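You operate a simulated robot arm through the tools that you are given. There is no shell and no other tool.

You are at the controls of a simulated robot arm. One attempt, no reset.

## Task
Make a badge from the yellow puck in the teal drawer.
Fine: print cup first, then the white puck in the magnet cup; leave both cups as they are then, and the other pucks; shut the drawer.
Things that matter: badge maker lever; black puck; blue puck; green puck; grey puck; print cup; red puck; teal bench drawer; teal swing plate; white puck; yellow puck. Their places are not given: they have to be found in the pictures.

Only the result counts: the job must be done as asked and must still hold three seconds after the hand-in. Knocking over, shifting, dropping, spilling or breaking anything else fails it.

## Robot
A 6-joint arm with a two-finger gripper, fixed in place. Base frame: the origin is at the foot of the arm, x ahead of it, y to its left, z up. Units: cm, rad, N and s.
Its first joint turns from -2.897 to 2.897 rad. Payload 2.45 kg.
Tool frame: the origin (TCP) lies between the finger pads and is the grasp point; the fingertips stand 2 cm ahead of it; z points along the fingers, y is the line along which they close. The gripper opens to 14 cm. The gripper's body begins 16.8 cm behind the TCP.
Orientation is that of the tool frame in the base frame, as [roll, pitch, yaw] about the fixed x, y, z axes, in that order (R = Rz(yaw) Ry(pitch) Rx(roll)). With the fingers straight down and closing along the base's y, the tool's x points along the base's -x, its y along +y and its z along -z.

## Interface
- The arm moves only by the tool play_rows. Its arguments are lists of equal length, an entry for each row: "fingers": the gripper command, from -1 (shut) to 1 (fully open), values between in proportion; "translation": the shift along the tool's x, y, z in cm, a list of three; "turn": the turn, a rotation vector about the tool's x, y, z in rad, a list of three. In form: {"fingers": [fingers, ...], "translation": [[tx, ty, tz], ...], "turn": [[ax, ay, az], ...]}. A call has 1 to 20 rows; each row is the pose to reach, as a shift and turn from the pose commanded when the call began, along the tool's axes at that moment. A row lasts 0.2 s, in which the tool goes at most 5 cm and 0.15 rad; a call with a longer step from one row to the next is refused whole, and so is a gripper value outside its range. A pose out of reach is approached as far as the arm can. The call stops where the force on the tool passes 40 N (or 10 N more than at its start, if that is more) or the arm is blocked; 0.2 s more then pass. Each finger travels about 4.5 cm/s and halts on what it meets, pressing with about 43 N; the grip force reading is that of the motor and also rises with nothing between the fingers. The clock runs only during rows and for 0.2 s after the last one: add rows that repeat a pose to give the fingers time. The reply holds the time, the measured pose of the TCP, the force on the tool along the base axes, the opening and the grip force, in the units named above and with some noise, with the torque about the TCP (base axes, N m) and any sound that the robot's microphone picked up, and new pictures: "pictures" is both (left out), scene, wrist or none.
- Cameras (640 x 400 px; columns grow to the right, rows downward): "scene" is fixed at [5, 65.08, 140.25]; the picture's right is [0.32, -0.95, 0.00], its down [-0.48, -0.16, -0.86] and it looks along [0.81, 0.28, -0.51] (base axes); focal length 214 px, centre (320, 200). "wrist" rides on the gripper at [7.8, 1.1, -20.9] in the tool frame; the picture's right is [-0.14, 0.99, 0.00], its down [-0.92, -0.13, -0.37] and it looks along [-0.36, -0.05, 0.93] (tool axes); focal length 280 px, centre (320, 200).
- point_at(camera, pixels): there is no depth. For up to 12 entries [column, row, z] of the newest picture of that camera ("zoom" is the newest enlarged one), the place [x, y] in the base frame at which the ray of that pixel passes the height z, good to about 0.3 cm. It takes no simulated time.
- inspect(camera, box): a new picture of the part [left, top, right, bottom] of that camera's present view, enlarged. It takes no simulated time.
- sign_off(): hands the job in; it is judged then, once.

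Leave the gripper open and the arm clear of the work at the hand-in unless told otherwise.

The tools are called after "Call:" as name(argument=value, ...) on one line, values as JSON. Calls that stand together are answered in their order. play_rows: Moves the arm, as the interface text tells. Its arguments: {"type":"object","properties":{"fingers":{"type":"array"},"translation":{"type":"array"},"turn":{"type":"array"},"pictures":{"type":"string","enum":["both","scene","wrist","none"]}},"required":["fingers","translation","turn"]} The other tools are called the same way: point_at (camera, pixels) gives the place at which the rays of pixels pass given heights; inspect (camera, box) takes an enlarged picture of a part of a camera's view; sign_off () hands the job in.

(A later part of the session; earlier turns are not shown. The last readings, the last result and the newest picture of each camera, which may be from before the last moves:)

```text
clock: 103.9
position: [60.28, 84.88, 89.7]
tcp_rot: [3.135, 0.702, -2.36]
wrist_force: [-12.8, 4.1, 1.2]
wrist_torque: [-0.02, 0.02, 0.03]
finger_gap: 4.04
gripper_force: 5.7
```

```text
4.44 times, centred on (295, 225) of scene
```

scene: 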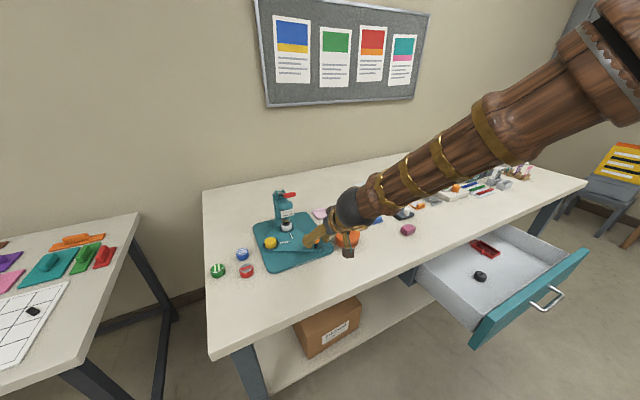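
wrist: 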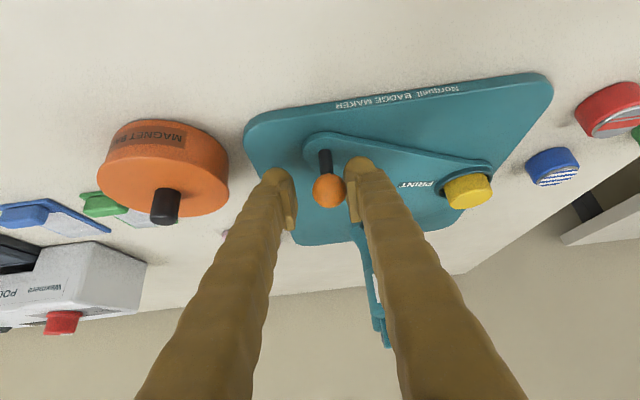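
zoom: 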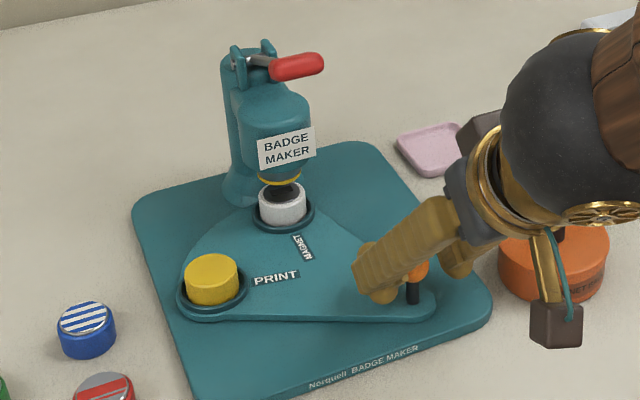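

The plate is back at its stop (12 N reaction), with the magnet cup at its original place under the head. Opening and retreating.

Call:
play_rows(fingers=[-0.35, -0.2, -0.15, -0.15, -0.15, -0.15, -0.15, -0.15, -0.15], translation=[[0, 0.3, 0], [0, 0.6, 0], [0, 0.6, 0], [0, 0.6, -1], [0, 0.6, -3.5], [0, 0.6, -7], [0, 0.6, -10.5], [0, 0.6, -14], [0, 0.6, -16]], turn=[[0, 0, 0], [0, 0, 0], [0, 0, 0], [0, 0, 0], [0, 0, 0], [0, 0, 0], [0, 0, 0], [0, 0, 0], [0, 0, 0]])

Call:
inspect(camera="scene", box=[240, 180, 350, 270])

```text
clock: 105.9
position: [52.72, 77.94, 101.9]
tcp_rot: [3.134, 0.701, -2.362]
wrist_force: [0.2, 0.2, -0.1]
wrist_torque: [-0.03, -0.05, -0.02]
finger_gap: 5.94
gripper_force: 0.0
```

scene: 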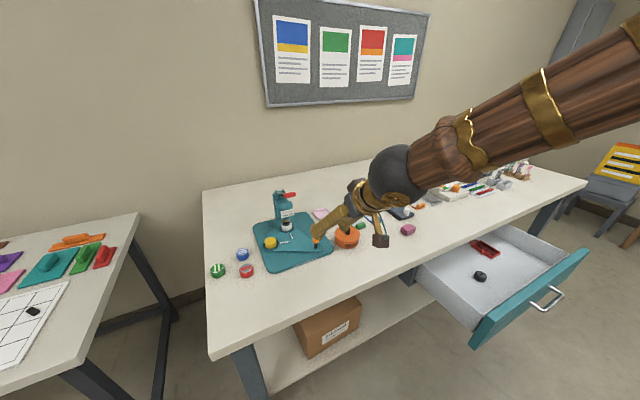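
wrist: 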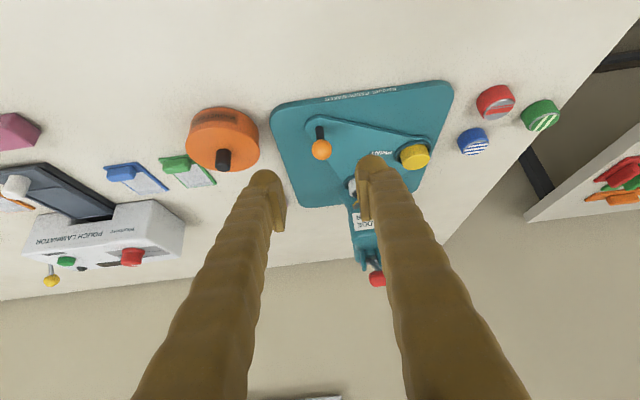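

```text
4.44 times, centred on (295, 225) of scene
```

zoom: 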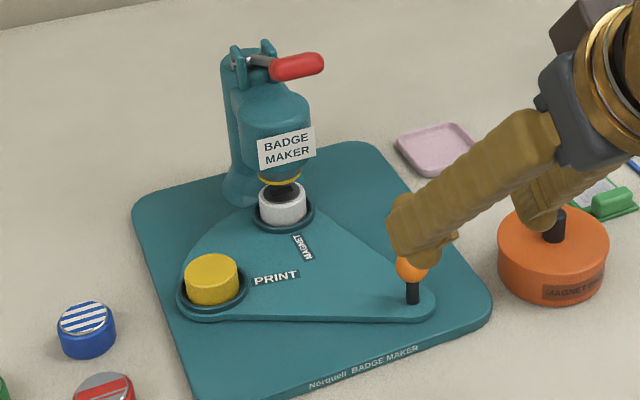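

Everything is in place for the second press. Going back above the lever grip the same way.

Call:
play_rows(fingers=[-0.4, -0.77, -0.77, -0.77, -0.77, -0.77, -0.77, -0.77], translation=[[-3, 1, -2.8], [-6, 2, -5.5], [-8.89, 3, -8.2], [-12.1, 3.8, -5.5], [-15.3, 4.6, -2.8], [-18.5, 5.5, -0.1], [-20.9, 6.2, 2.0], [-21.64, 6.3, 2.57]], turn=[[0, -0.05, 0], [0, -0.1, 0], [0, -0.15, 0], [0, -0.2, 0], [0, -0.25, 0], [0, -0.3, 0], [0, -0.35, 0], [0, -0.35, 0]])

Call:
inspect(camera="wrist", box=[220, 0, 420, 180])

Call:
inspect(camera="scene", box=[240, 160, 350, 260])

```text
clock: 107.7
position: [61.19, 95.19, 113.89]
tcp_rot: [3.129, 1.052, -2.366]
wrist_force: [-0.1, -1.0, 0.4]
wrist_torque: [0.0, 0.02, -0.03]
finger_gap: 1.64
gripper_force: 0.1
```

scene: 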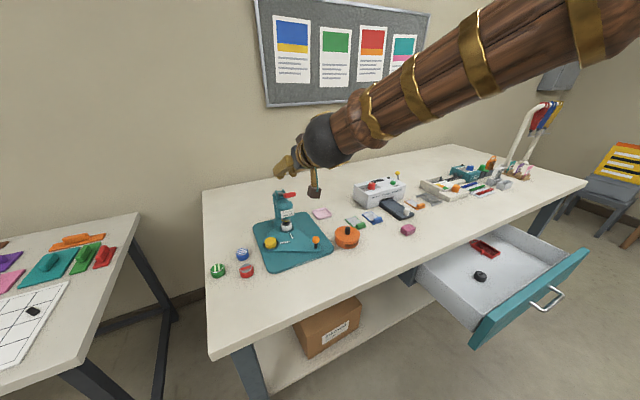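
wrist: 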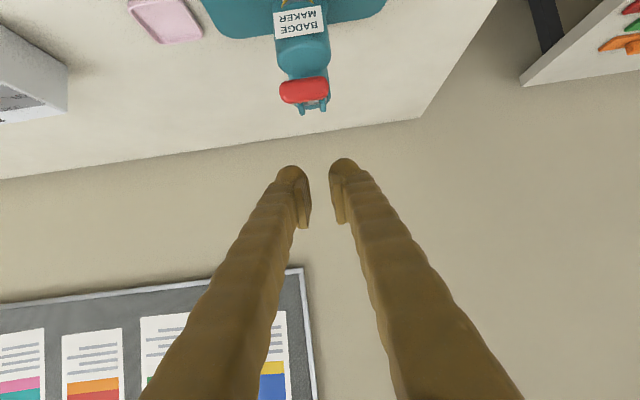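

```text
2.22 times, centred on (320, 90) of wrist
```

zoom: 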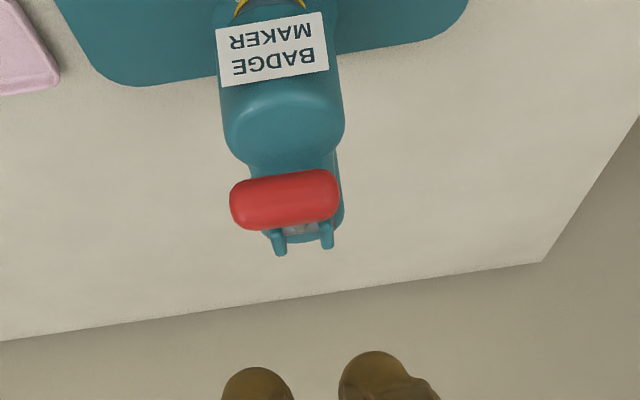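

```text
4.00 times, centred on (295, 210) of scene
```

zoom: 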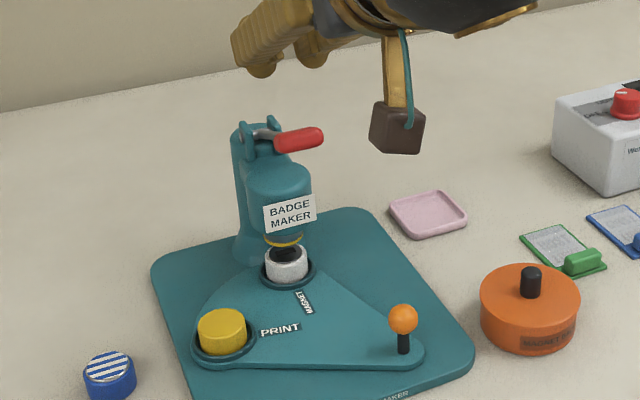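

Same pose as before the first press. Repeating the identical stroke down to just before the stop.

Call:
play_rows(fingers=[-0.77, -0.77, -0.77, -0.77, -0.77, -0.77, -0.77, -0.77, -0.77, -0.77, -0.77, -0.77, -0.77, -0.77, -0.77], translation=[[1.7, 0, 1.0], [3.4, 0, 1.95], [5.1, 0, 2.8], [5.71, 0, 3.15], [6.46, 0, 3.24], [7.17, 0, 3.41], [7.88, 0, 3.59], [8.4, 0, 3.75], [8.85, 0, 3.92], [9.33, 0, 4.09], [9.79, 0, 4.28], [10.24, 0, 4.51], [10.65, 0, 4.8], [11.06, 0, 5.1], [11.5, 0, 5.45]], turn=[[0, 0, 0], [0, 0, 0], [0, 0, 0], [0, 0, 0], [0, 0, 0], [0, 0, 0], [0, 0, 0], [0, 0, 0], [0, 0, 0], [0, 0, 0], [0, 0, 0], [0, 0, 0], [0, 0, 0], [0, 0, 0], [0, 0, 0]])

Call:
inspect(camera="wrist", box=[250, 50, 390, 240])

Call:
inspect(camera="scene", box=[265, 185, 325, 235])

```text
clock: 110.9
position: [60.35, 94.57, 101.4]
tcp_rot: [3.129, 1.053, -2.366]
wrist_force: [-1.2, -0.9, 4.4]
wrist_torque: [-0.09, -0.05, -0.05]
finger_gap: 1.58
gripper_force: 0.0
```

scene: 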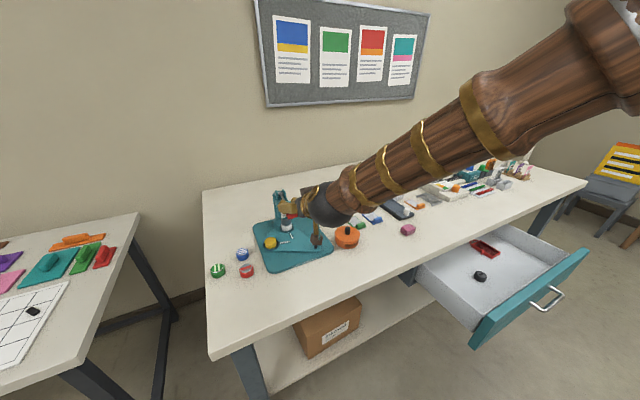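
wrist: 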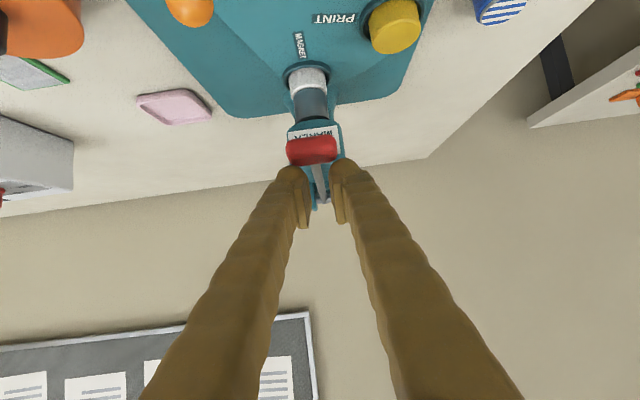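

```text
2.11 times, centred on (320, 145) of wrist
```

zoom: 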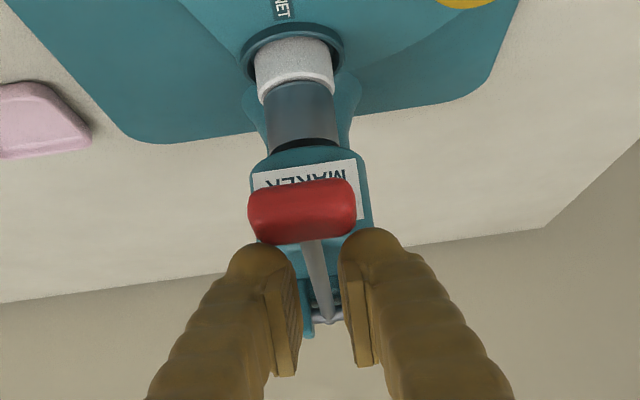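

```text
8.00 times, centred on (295, 210) of scene
```

zoom: 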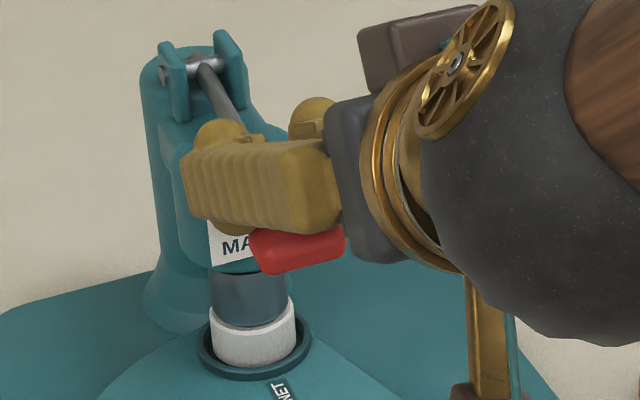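

Plunger is on the white puck; now the final squeeze to the hard stop.

Call:
play_rows(fingers=[-0.77, -0.77, -0.77, -0.77, -0.77, -0.77], translation=[[0.25, 0, 0.2], [0.5, 0, 0.42], [0.75, 0, 0.65], [0.9, 0, 0.8], [1.05, 0, 0.95], [1.2, 0, 1.1]], turn=[[0, 0, 0], [0, 0, 0], [0, 0, 0], [0, 0, 0], [0, 0, 0], [0, 0, 0]], pictures="wrist")

```text
clock: 111.9
position: [60.63, 94.83, 100.61]
tcp_rot: [3.13, 1.055, -2.368]
wrist_force: [1.6, 3.2, 8.6]
wrist_torque: [0.07, -0.07, 0.04]
finger_gap: 1.58
gripper_force: 0.0
stopped in row 5: the force on the tool passed its limit at 43 N (the readings are from after the stop); the commanded pose is now the measured one
```

wrist: 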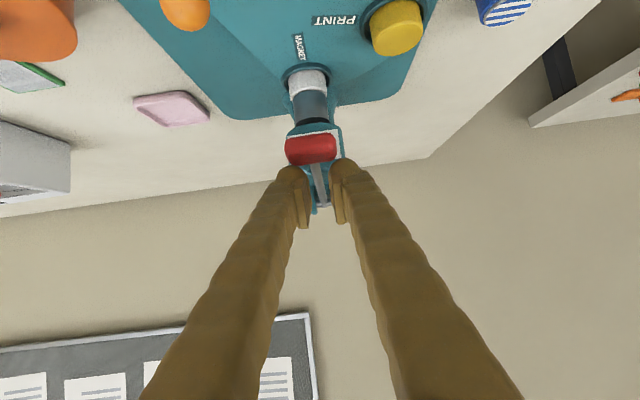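

Same hard stop. A short hold, then raising again to inspect the result.

Call:
play_rows(fingers=[-0.77, -0.77, -0.77, -0.77], translation=[[0.12, 0, 0.06], [0.15, 0, 0.08], [0.15, 0, 0.08], [0.15, 0, 0.08]], turn=[[0, 0, 0], [0, 0, 0], [0, 0, 0], [0, 0, 0]], pictures="none")

Call:
play_rows(fingers=[-0.77, -0.77, -0.77, -0.77, -0.77, -0.77, -0.77], translation=[[-1.5, 0, -0.9], [-3.2, 0, -1.8], [-5, 0, -2.7], [-6.8, 0, -3.6], [-8.6, 0, -4.4], [-10.3, 0, -5.2], [-10.3, 0, -5.2]], turn=[[0, 0, 0], [0, 0, 0], [0, 0, 0], [0, 0, 0], [0, 0, 0], [0, 0, 0], [0, 0, 0]])

Call:
inspect(camera="scene", box=[240, 160, 350, 260])

Call:
inspect(camera="scene", box=[265, 190, 305, 240])

```text
clock: 112.9
position: [60.62, 94.83, 100.59]
tcp_rot: [3.129, 1.058, -2.369]
wrist_force: [6.4, 6.5, 34.2]
wrist_torque: [0.11, -0.25, 0.04]
finger_gap: 1.61
gripper_force: 0.1
```

```text
clock: 114.5
position: [61.04, 95.31, 111.95]
tcp_rot: [3.128, 1.056, -2.366]
wrist_force: [0.7, -0.2, -0.6]
wrist_torque: [0.03, 0.02, 0.01]
finger_gap: 1.64
gripper_force: 0.2
```

scene: 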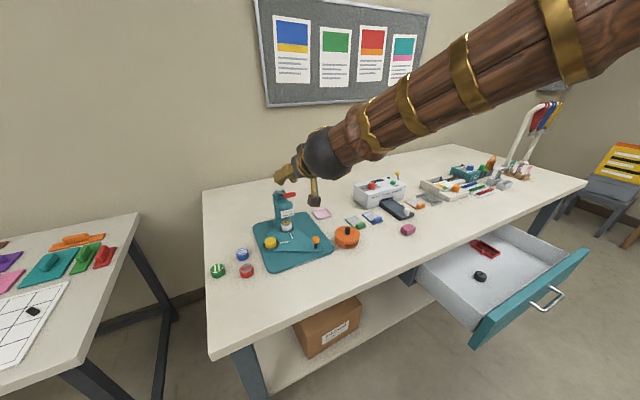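
wrist: 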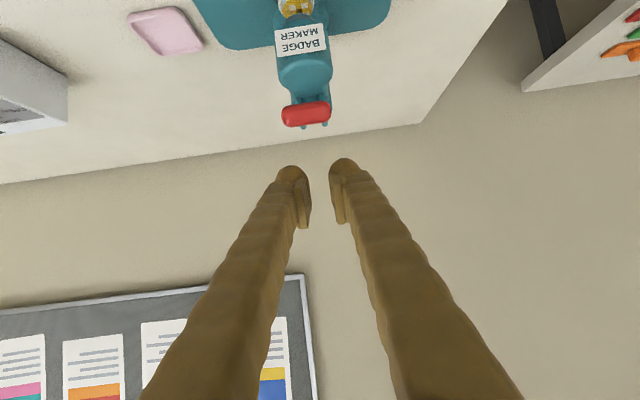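

```text
4.00 times, centred on (295, 210) of scene
```

zoom: 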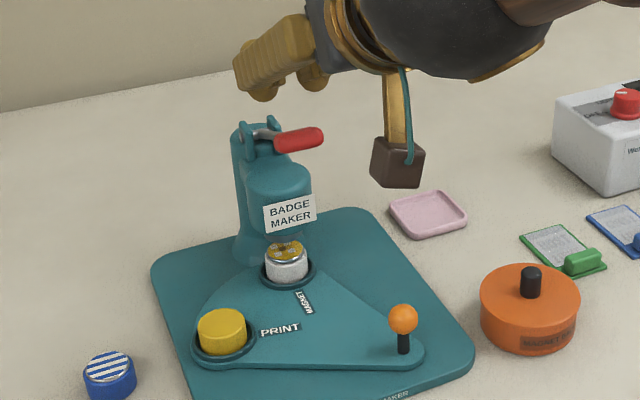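

```text
8.00 times, centred on (285, 215) of scene
```

zoom: 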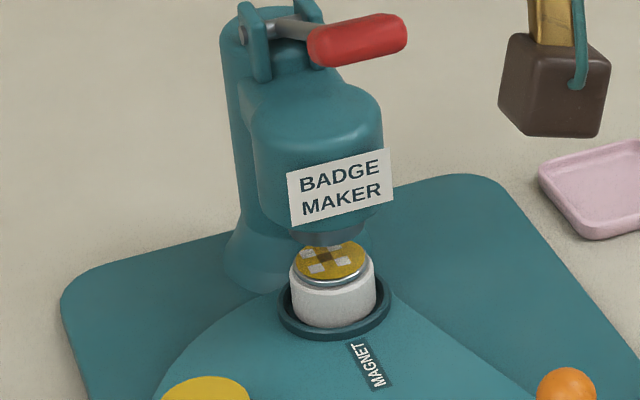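

The second press worked: the white puck now carries the yellow print, and the lever is back up. The badge stays in the cup. What's left is the drawer: I'll retreat from the press first.

Call:
play_rows(fingers=[-0.77, -0.8, -0.9, -1, -1, -1, -1, -1], translation=[[1.7, -0.5, -3.0], [3.5, -1.0, -6.2], [5.3, -1.5, -9.4], [7.1, -2.0, -12.6], [8.9, -2.6, -15.8], [10.7, -3.2, -19], [12.3, -3.8, -21.8], [12.8, -4, -22.6]], turn=[[0, 0.04, 0], [0, 0.09, 0], [0, 0.14, 0], [0, 0.19, 0], [0, 0.24, 0], [0, 0.29, 0], [0, 0.34, 0], [0, 0.355, 0]])

Call:
inspect(camera="wrist", box=[200, 80, 440, 300])

```text
clock: 116.5
position: [48.47, 72.92, 108.67]
tcp_rot: [-3.134, 0.669, -2.389]
wrist_force: [-0.1, -0.9, 0.7]
wrist_torque: [0.02, 0.07, 0.08]
finger_gap: 0.03
gripper_force: 29.0
stopped in row 8: the arm was blocked; the commanded pose is now the measured one
```

scene: 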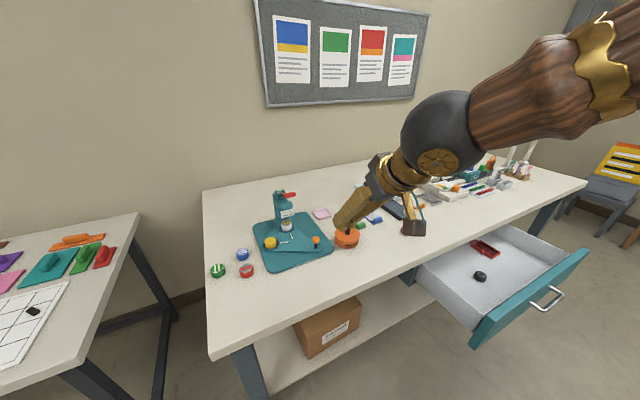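
wrist: 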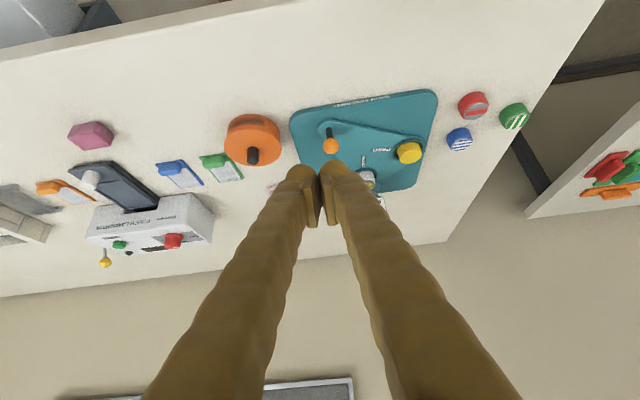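

```text
1.82 times, centred on (320, 190) of wrist
```

zoom: 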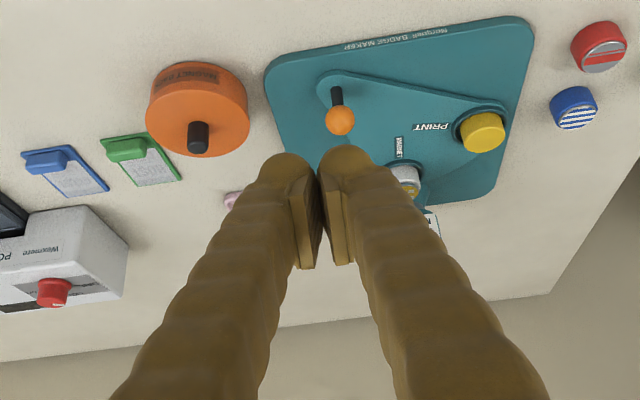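

The arm reported being blocked near the end of that retreat; no force, so it was likely a wrist singularity while un-tilting. Nothing was touched. I'll make a small clear upward move to confirm it's free.

Call:
play_rows(fingers=[-1, -1, -1, -1], translation=[[-0.65, 0, -0.75], [-1.3, 0, -1.5], [-1.95, 0, -2.3], [-2.6, 0, -3.1]], turn=[[0, 0, 0], [0, 0, 0], [0, 0, 0], [0, 0, 0]])

```text
clock: 117.5
position: [49.2, 72.71, 112.39]
tcp_rot: [-3.131, 0.66, -2.395]
wrist_force: [-0.4, 0.1, 0.0]
wrist_torque: [0.0, 0.02, -0.04]
finger_gap: 0.02
gripper_force: 29.7
```

scene: 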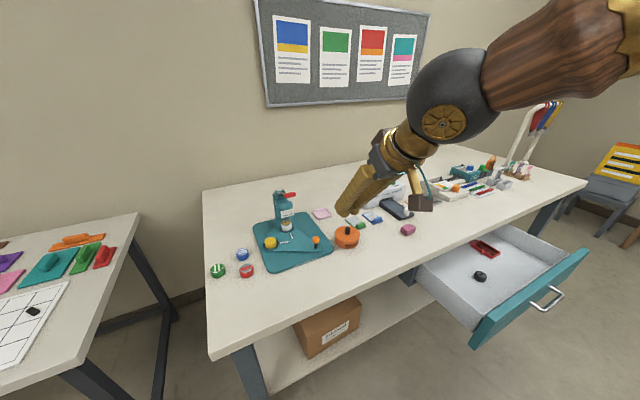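
wrist: 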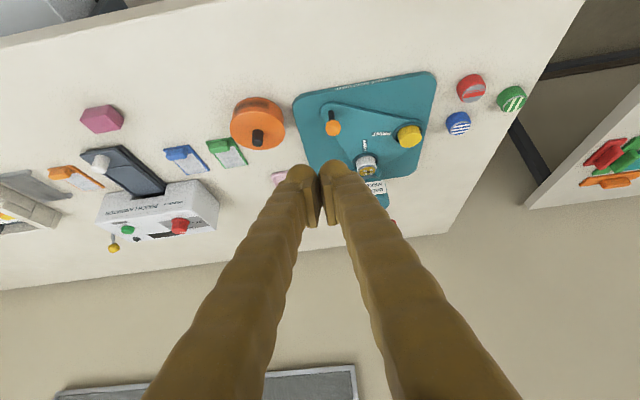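

Free. I'll bring the tool upright first, then travel over to the drawer front.

Call:
play_rows(fingers=[-1, -1, -1, -1, -1, -1, -1], translation=[[0.7, -1.6, -1.8], [1.4, -3.3, -3.6], [2.1, -5, -5.4], [2.8, -6.6, -7.2], [3.5, -8.3, -9], [4.2, -10, -10.9], [4.2, -10, -10.9]], turn=[[0, 0.1, 0], [0, 0.2, 0], [0, 0.3, 0], [0, 0.42, 0], [0, 0.54, 0], [0, 0.66, 0], [0, 0.66, 0]], pictures="none")

```text
clock: 119.1
position: [47.46, 59.05, 119.36]
tcp_rot: [-3.137, 0.012, -2.386]
wrist_force: [-0.3, -0.5, -0.4]
wrist_torque: [0.01, 0.02, 0.0]
finger_gap: 0.0
gripper_force: 29.1
```

Upright. Travelling to in front of the drawer, tilting forward again on the way.

Call:
play_rows(fingers=[-1, -1, -1, -1, -1, -1, -1, -1, -1, -1, -1, -1, -1, -1, -1], translation=[[1.2, -2.6, 0.5], [3.2, -6.7, 1.3], [5.2, -10.9, 2.1], [7.2, -15.1, 3], [9.2, -19.3, 3.8], [11.2, -23.5, 4.6], [13.2, -27.7, 5.5], [15.2, -31.9, 6.3], [17.2, -36.1, 7.1], [19.2, -40.3, 8], [21.2, -44.5, 8.8], [23.2, -48.6, 9.6], [25.2, -52.7, 10.4], [26.8, -56, 11], [27.6, -57.7, 11.4]], turn=[[0, -0.04, 0], [0, -0.08, 0], [0, -0.12, 0], [0, -0.16, 0], [0, -0.2, 0], [0, -0.24, 0], [0, -0.28, 0], [0, -0.32, 0], [0, -0.36, 0], [0, -0.4, -0.01], [0, -0.44, -0.02], [0, -0.48, -0.03], [0, -0.52, -0.03], [0, -0.56, -0.03], [0, -0.6, -0.03]])

```text
clock: 122.3
position: [66.93, -1.93, 107.87]
tcp_rot: [-3.128, 0.615, -2.349]
wrist_force: [0.2, -0.3, 0.6]
wrist_torque: [0.05, 0.02, -0.01]
finger_gap: 0.0
gripper_force: 30.0
```

scene: 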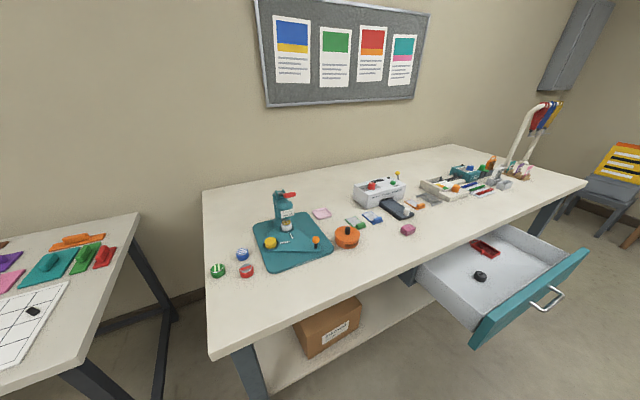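
wrist: 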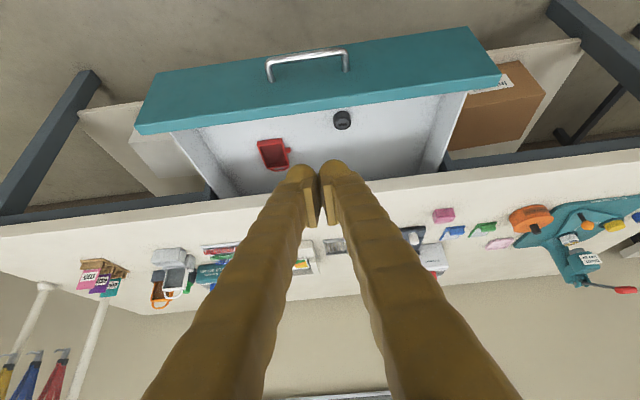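

All is intact on the bench. I'll descend in front of the drawer face (above the handle bar's height) and level the fingers.

Call:
play_rows(fingers=[-1, -1, -1, -1, -1, -1, -1, -1], translation=[[2.8, 0, 3.3], [5.7, 0, 6.6], [8.6, 0, 9.9], [11.5, 0, 13.2], [14.4, 0, 16.5], [17.3, 0, 19.9], [20.05, 0, 23.2], [20.05, 0, 23.2]], turn=[[0, -0.08, 0], [0, -0.16, 0], [0, -0.25, 0], [0, -0.33, 0], [0, -0.42, 0], [0, -0.5, 0], [0, -0.585, 0], [0, -0.585, 0]])

Call:
inspect(camera="scene", box=[420, 230, 640, 370])

```text
clock: 124.1
position: [68.38, -6.42, 81.9]
tcp_rot: [3.071, 1.177, -2.41]
wrist_force: [0.7, -0.2, -1.2]
wrist_torque: [0.0, 0.0, -0.02]
finger_gap: 0.01
gripper_force: 29.7
out of reach, approached as far as the arm can: row 6, 7, 8
```

scene: 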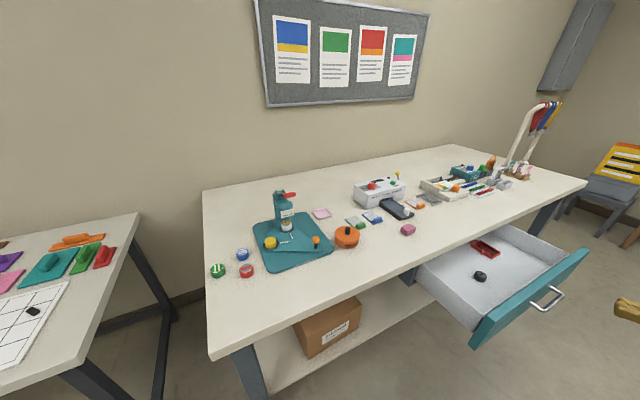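
wrist: 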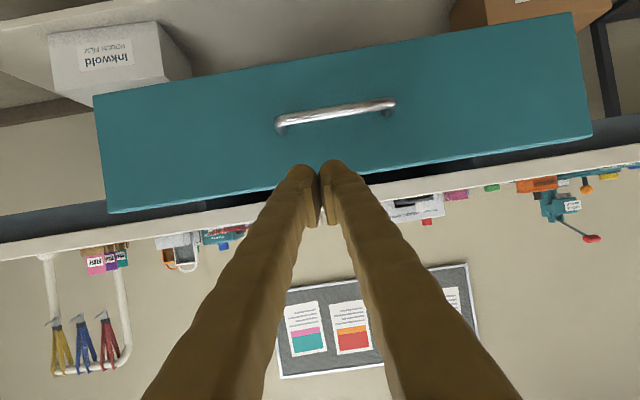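

```text
2.86 times, centred on (530, 300) of scene
```

zoom: 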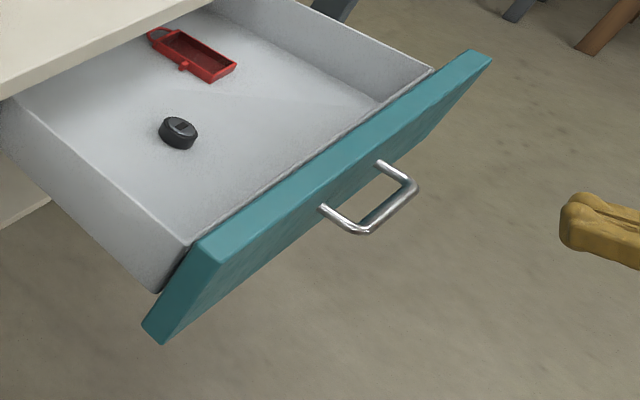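

That pose is slightly too close to the base (out of reach, nothing touched). I'll move outward to u≈48, still short of the handle bar.

Call:
play_rows(fingers=[-1, -1, -1, -1], translation=[[-0.5, 0, 1.2], [-1.0, 0, 2.5], [-1.5, 0, 3.8], [-1.8, 0, 4.66]], turn=[[0, 0.03, 0], [0, 0.06, 0], [0, 0.09, 0], [0, 0.1, 0]])

Call:
inspect(camera="scene", box=[420, 230, 640, 370])

```text
clock: 125.1
position: [71.94, -2.67, 81.95]
tcp_rot: [-3.113, 1.099, -2.334]
wrist_force: [-0.1, 0.0, 0.2]
wrist_torque: [0.02, 0.0, -0.04]
finger_gap: 0.03
gripper_force: 29.8
out of reach, approached as far as the arm can: row 1
```

scene: 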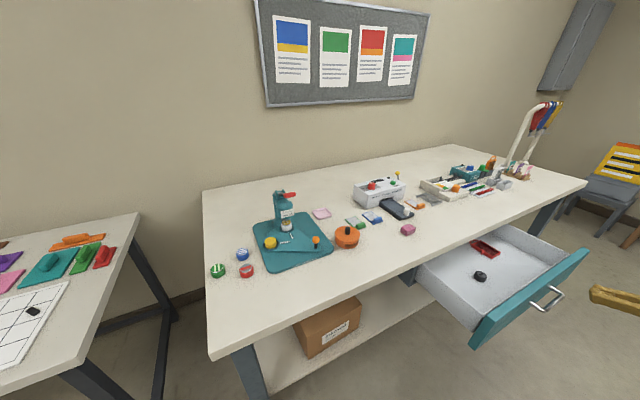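
wrist: 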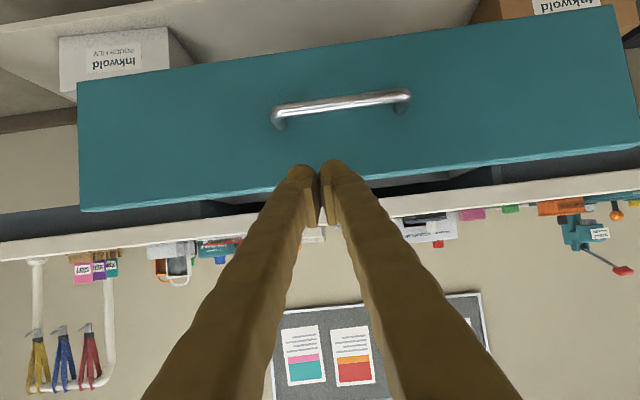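

```text
2.86 times, centred on (530, 300) of scene
```

zoom: 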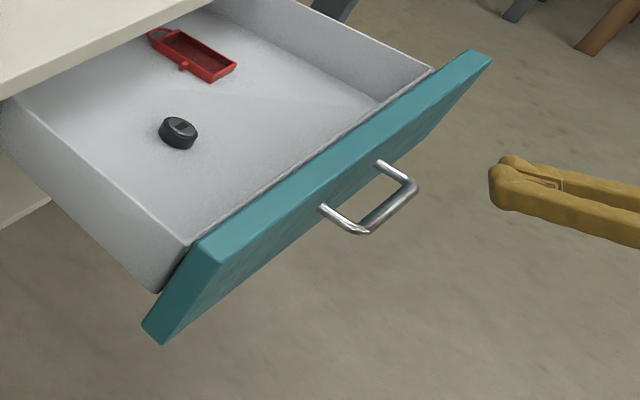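

Now reachable. Shifting sideways to the handle's centre line and down to z≈77.4, in front of the face and above the bar.

Call:
play_rows(fingers=[-1, -1, -1, -1], translation=[[1.3, 1.3, 0.7], [2.7, 2.6, 1.4], [4.1, 3.8, 2.1], [4.1, 3.8, 2.1]], turn=[[0, 0, 0], [0, 0, 0], [0, 0, 0], [0, 0, 0]])

Call:
inspect(camera="scene", box=[420, 230, 640, 370])

```text
clock: 126.1
position: [71.27, -0.99, 79.99]
tcp_rot: [3.114, 1.086, -2.374]
wrist_force: [0.9, 0.1, -0.6]
wrist_torque: [0.0, 0.01, -0.01]
finger_gap: 0.01
gripper_force: 29.7
out of reach, approached as far as the arm can: row 1, 2, 3, 4
```

scene: 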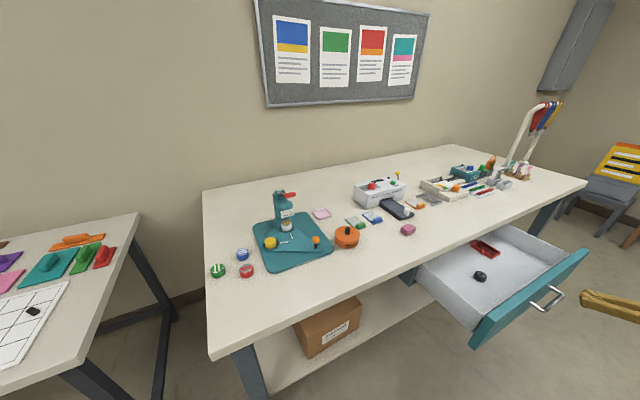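
wrist: 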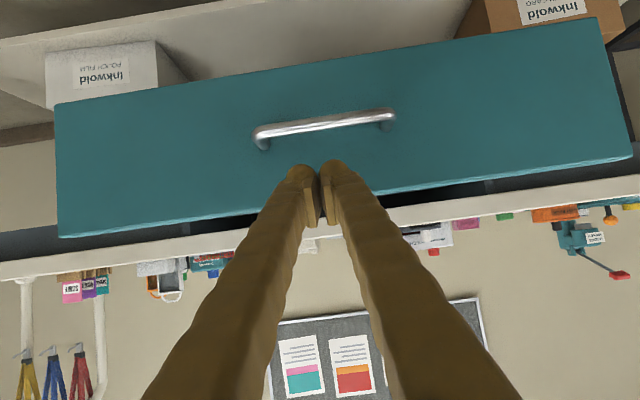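

```text
2.86 times, centred on (530, 300) of scene
```

zoom: 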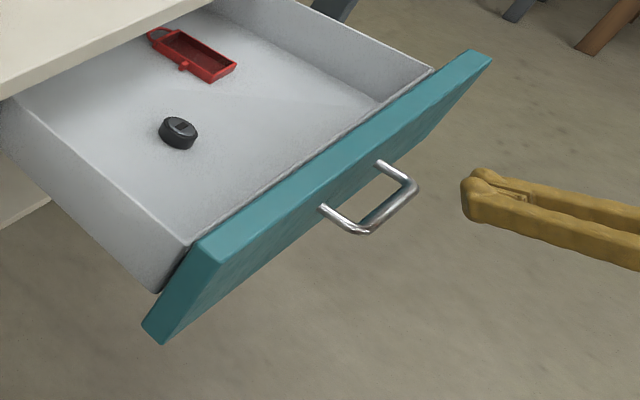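

Still at the inner reach limit there. The finger passes above the bar anyway, so I'll approach the face further out: u≈54.5 at z≈80 first.

Call:
play_rows(fingers=[-1, -1, -1, -1], translation=[[-0.75, 0.7, 1.4], [-1.5, 1.4, 2.8], [-2.24, 2.1, 4.25], [-2.24, 2.1, 4.25]], turn=[[0, 0, 0], [0, 0, 0], [0, 0, 0], [0, 0, 0]])

Call:
inspect(camera="scene", box=[420, 230, 640, 370])

```text
clock: 127.1
position: [73.94, 3.74, 80.87]
tcp_rot: [-3.134, 1.093, -2.348]
wrist_force: [0.3, 0.7, -0.4]
wrist_torque: [-0.04, -0.01, -0.01]
finger_gap: 0.02
gripper_force: 29.2
out of reach, approached as far as the arm can: row 1, 2, 3, 4
```

scene: 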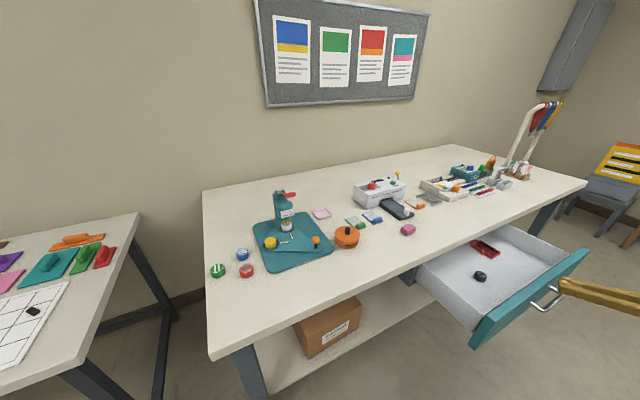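
wrist: 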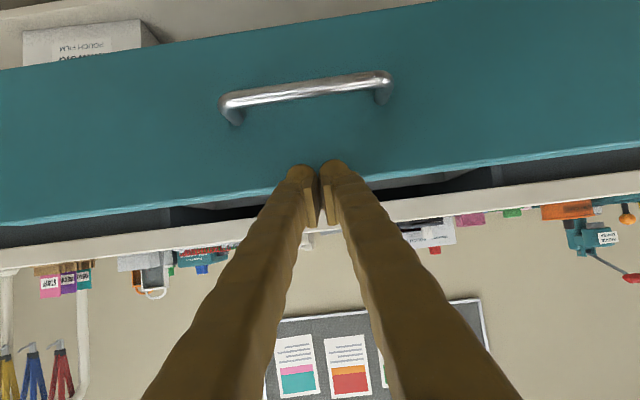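

```text
2.86 times, centred on (530, 300) of scene
```

zoom: 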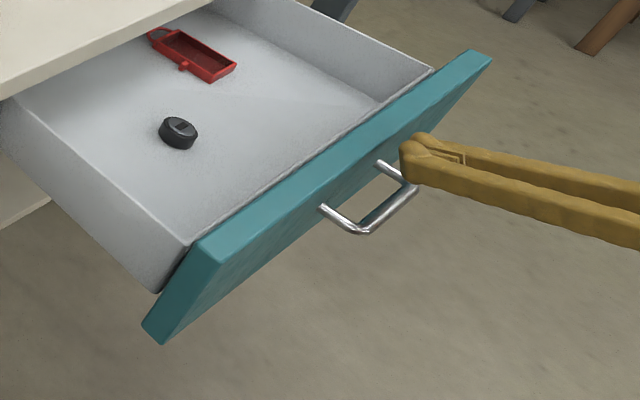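

The fingers are now above the bar, close to the face. I'll lower about 2.7 cm while easing the tilt, so the tip faces the upper middle of the drawer front.

Call:
play_rows(fingers=[-1, -1, -1, -1], translation=[[0.9, 0.2, 0.24], [1.8, 0.4, 0.48], [2.67, 0.6, 0.71], [2.67, 0.6, 0.71]], turn=[[0, 0.07, 0], [0, 0.13, 0], [0, 0.19, 0], [0, 0.19, 0]])

Call:
inspect(camera="scene", box=[420, 230, 640, 370])

```text
clock: 128.1
position: [73.16, 3.68, 78.13]
tcp_rot: [-3.122, 0.91, -2.343]
wrist_force: [-0.1, 0.0, 0.1]
wrist_torque: [0.01, 0.01, -0.04]
finger_gap: 0.0
gripper_force: 29.6
```

scene: 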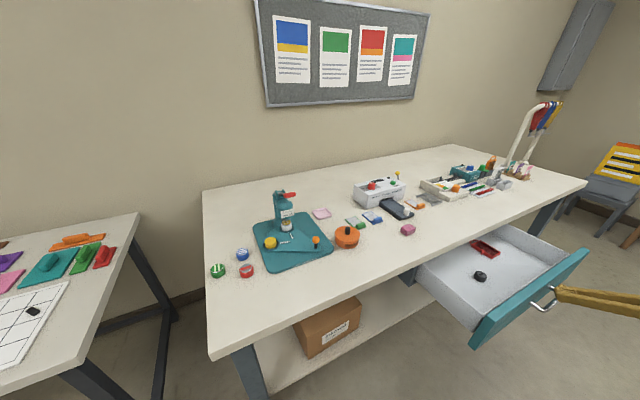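
wrist: 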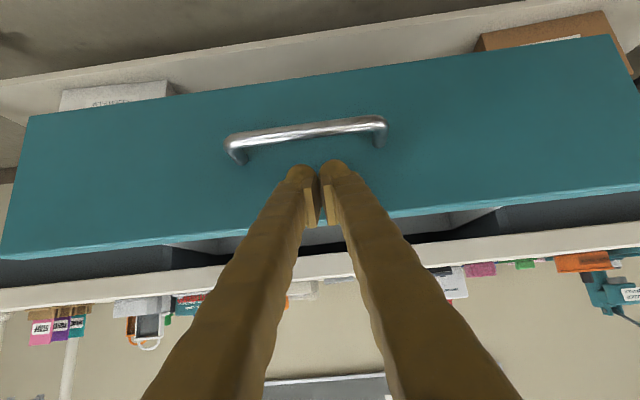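

```text
2.86 times, centred on (530, 300) of scene
```

zoom: 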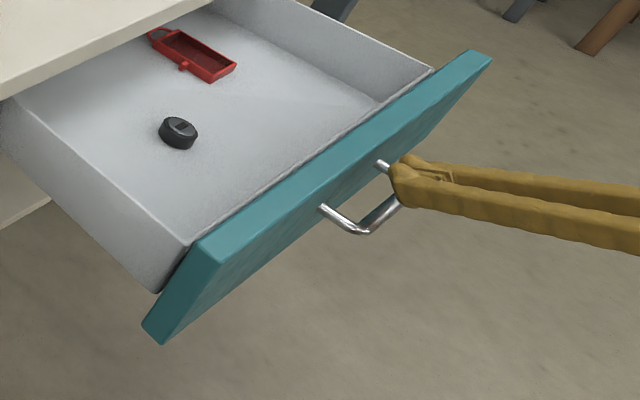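

Now reachable: the fingertips are 2 cm in front of the face. I'll lower 1.5 cm more and push the drawer straight in, slowly.

Call:
play_rows(fingers=[-1, -1, -1, -1, -1, -1, -1, -1, -1, -1, -1], translation=[[1.18, 0, 0.92], [0.57, 0, 1.71], [-0.05, 0, 2.5], [-0.97, 0, 3.68], [-1.89, 0, 4.87], [-2.81, 0, 6.05], [-3.73, 0, 7.23], [-4.65, 0, 8.42], [-5.57, 0, 9.6], [-6.5, 0, 10.78], [-7.42, 0, 11.97]], turn=[[0, 0, 0], [0, 0, 0], [0, 0, 0], [0, 0, 0], [0, 0, 0], [0, 0, 0], [0, 0, 0], [0, 0, 0], [0, 0, 0], [0, 0, 0], [0, 0, 0]])

Call:
inspect(camera="scene", box=[400, 220, 600, 350])

```text
clock: 130.5
position: [82.95, 13.61, 76.76]
tcp_rot: [-3.12, 0.909, -2.341]
wrist_force: [0.6, 0.2, 0.4]
wrist_torque: [-0.01, 0.02, -0.01]
finger_gap: 0.03
gripper_force: 29.6
```

scene: 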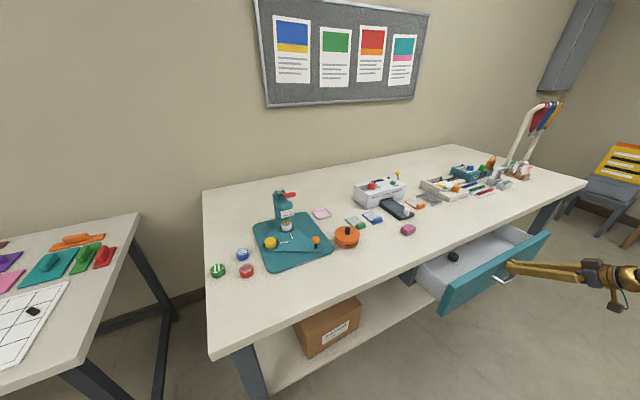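
wrist: 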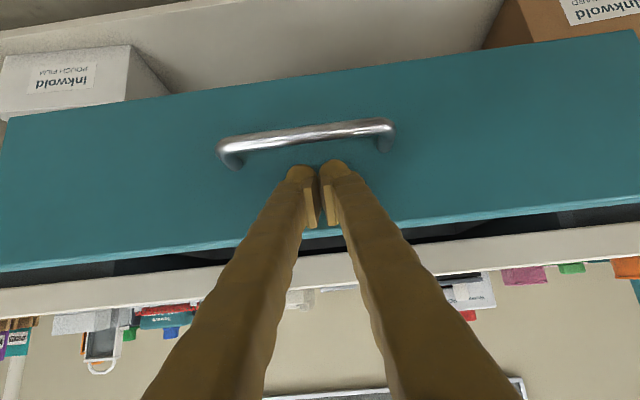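

```text
3.08 times, centred on (500, 285) of scene
```

zoom: 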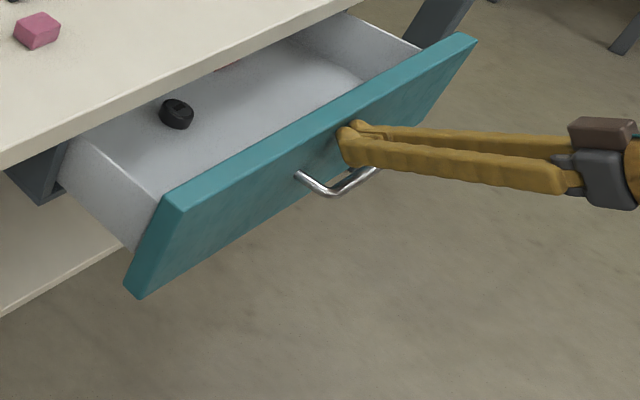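

The drawer is half closed and sliding easily. Continuing the push, slowing toward the end.

Call:
play_rows(fingers=[-1, -1, -1, -1, -1, -1, -1, -1, -1, -1], translation=[[-0.8, 0, 1.03], [-1.6, 0, 2.05], [-2.39, 0, 3.08], [-3.19, 0, 4.1], [-3.99, 0, 5.13], [-4.79, 0, 6.15], [-5.59, 0, 7.18], [-6.26, 0, 8.05], [-6.75, 0, 8.68], [-7.12, 0, 9.15]], turn=[[0, 0, 0], [0, 0, 0], [0, 0, 0], [0, 0, 0], [0, 0, 0], [0, 0, 0], [0, 0, 0], [0, 0, 0], [0, 0, 0], [0, 0, 0]])

Call:
inspect(camera="scene", box=[400, 200, 560, 310])

```text
clock: 132.7
position: [91.27, 21.73, 76.8]
tcp_rot: [-3.123, 0.909, -2.343]
wrist_force: [-0.1, 0.8, -0.5]
wrist_torque: [-0.01, 0.02, -0.02]
finger_gap: 0.0
gripper_force: 30.0
```

scene: 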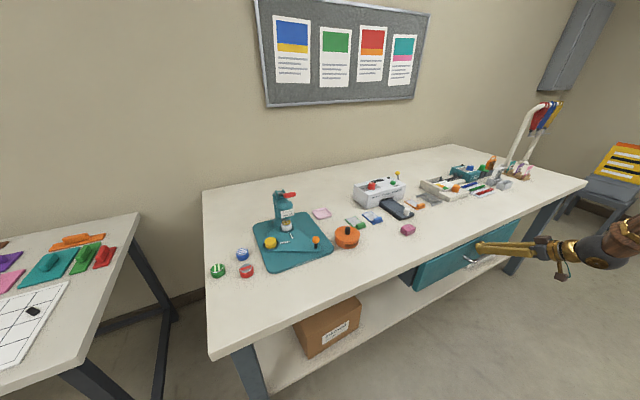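
wrist: 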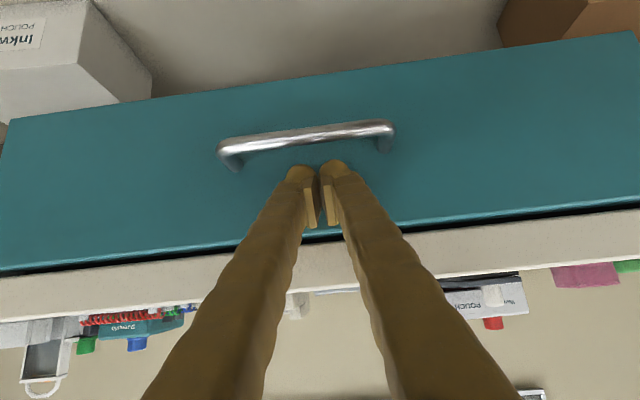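

```text
3.64 times, centred on (480, 255) of scene
```

zoom: 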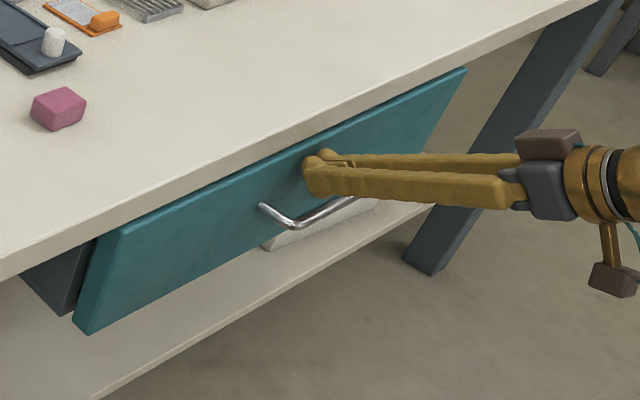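

Almost shut. Small final steps until the stop.

Call:
play_rows(fingers=[-1, -1, -1, -1, -1, -1], translation=[[-0.18, 0, 0.24], [-0.37, 0, 0.47], [-0.55, 0, 0.71], [-0.74, 0, 0.95], [-0.92, 0, 1.18], [-1.1, 0, 1.42]], turn=[[0, 0, 0], [0, 0, 0], [0, 0, 0], [0, 0, 0], [0, 0, 0], [0, 0, 0]])

Call:
inspect(camera="scene", box=[400, 200, 560, 310])

Call:
inspect(camera="wrist", box=[200, 100, 440, 300])

```text
clock: 133.8
position: [91.74, 22.4, 76.64]
tcp_rot: [-3.124, 0.905, -2.344]
wrist_force: [-6.1, -5.2, 2.3]
wrist_torque: [0.02, -0.1, 0.02]
finger_gap: 0.59
gripper_force: 29.5
stopped in row 5: the force on the tool passed its limit at 51 N (the readings are from after the stop); the commanded pose is now the measured one
```

scene: 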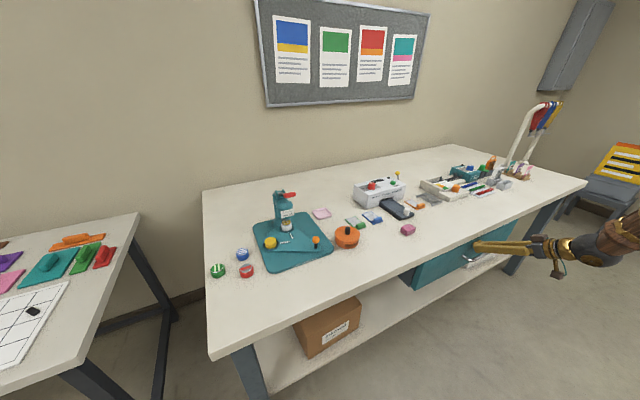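
wrist: 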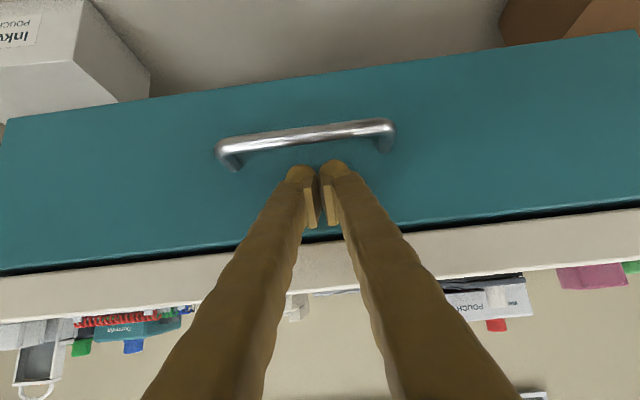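

```text
3.64 times, centred on (480, 255) of scene
```

zoom: 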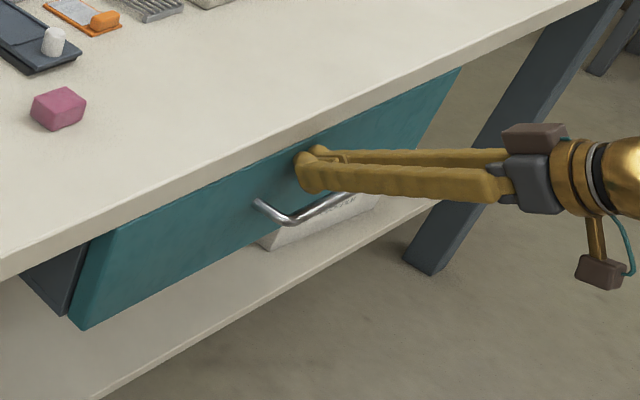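

```text
2.00 times, centred on (320, 200) of wrist
```

zoom: 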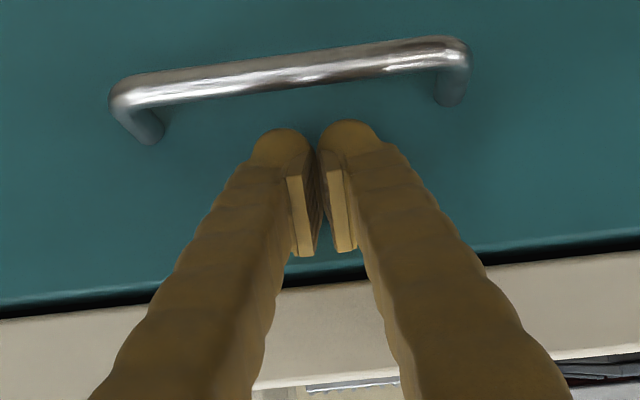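

The drawer hit its stop and its position matches the initial view. I'll back away and compare closely.

Call:
play_rows(fingers=[-1, -1, -1, -1, -1, -1, -1], translation=[[0, 0, -1], [0, 0, -3.5], [0, 0, -7], [0, 0, -11], [0, 0, -15], [0, 0, -19], [0, 0, -22]], turn=[[0, 0, 0], [0, 0, 0], [0, 0, 0], [0, 0, 0], [0, 0, 0], [0, 0, 0], [0, 0, 0]])

Call:
inspect(camera="scene", box=[400, 200, 540, 300])

Call:
inspect(camera="scene", box=[440, 230, 520, 280])

```text
clock: 135.4
position: [79.43, 10.24, 90.25]
tcp_rot: [-3.123, 0.906, -2.343]
wrist_force: [0.2, 0.8, -0.5]
wrist_torque: [0.0, -0.01, 0.01]
finger_gap: 0.0
gripper_force: 29.0
```

scene: 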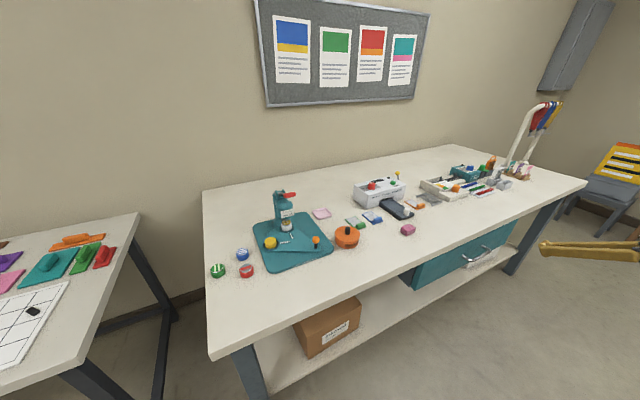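
wrist: 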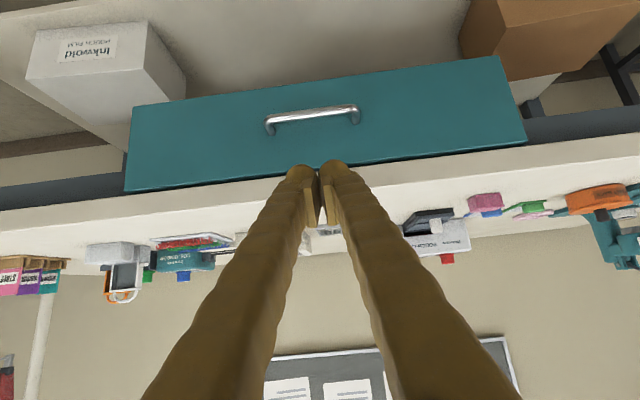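

```text
4.00 times, centred on (470, 250) of scene
```

zoom: 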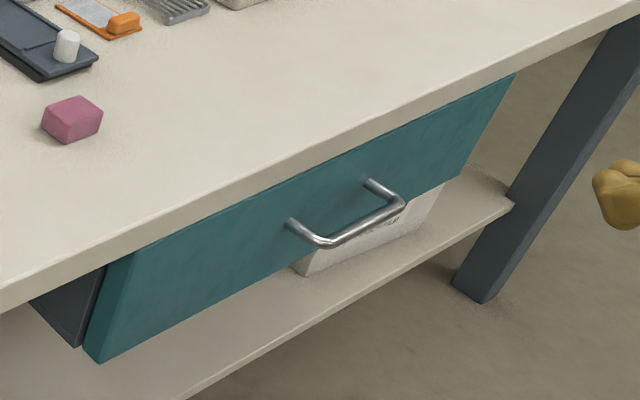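

```text
8.00 times, centred on (480, 255) of scene
```

zoom: 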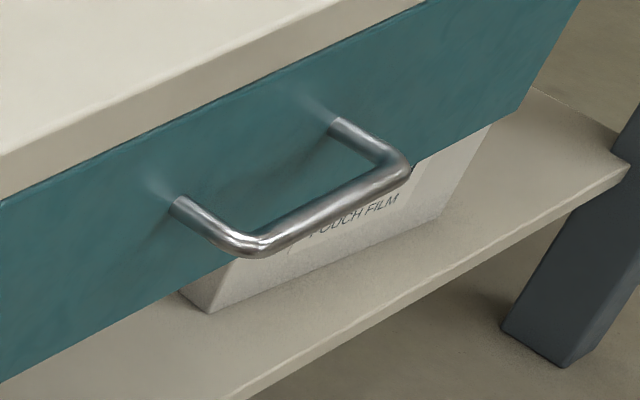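

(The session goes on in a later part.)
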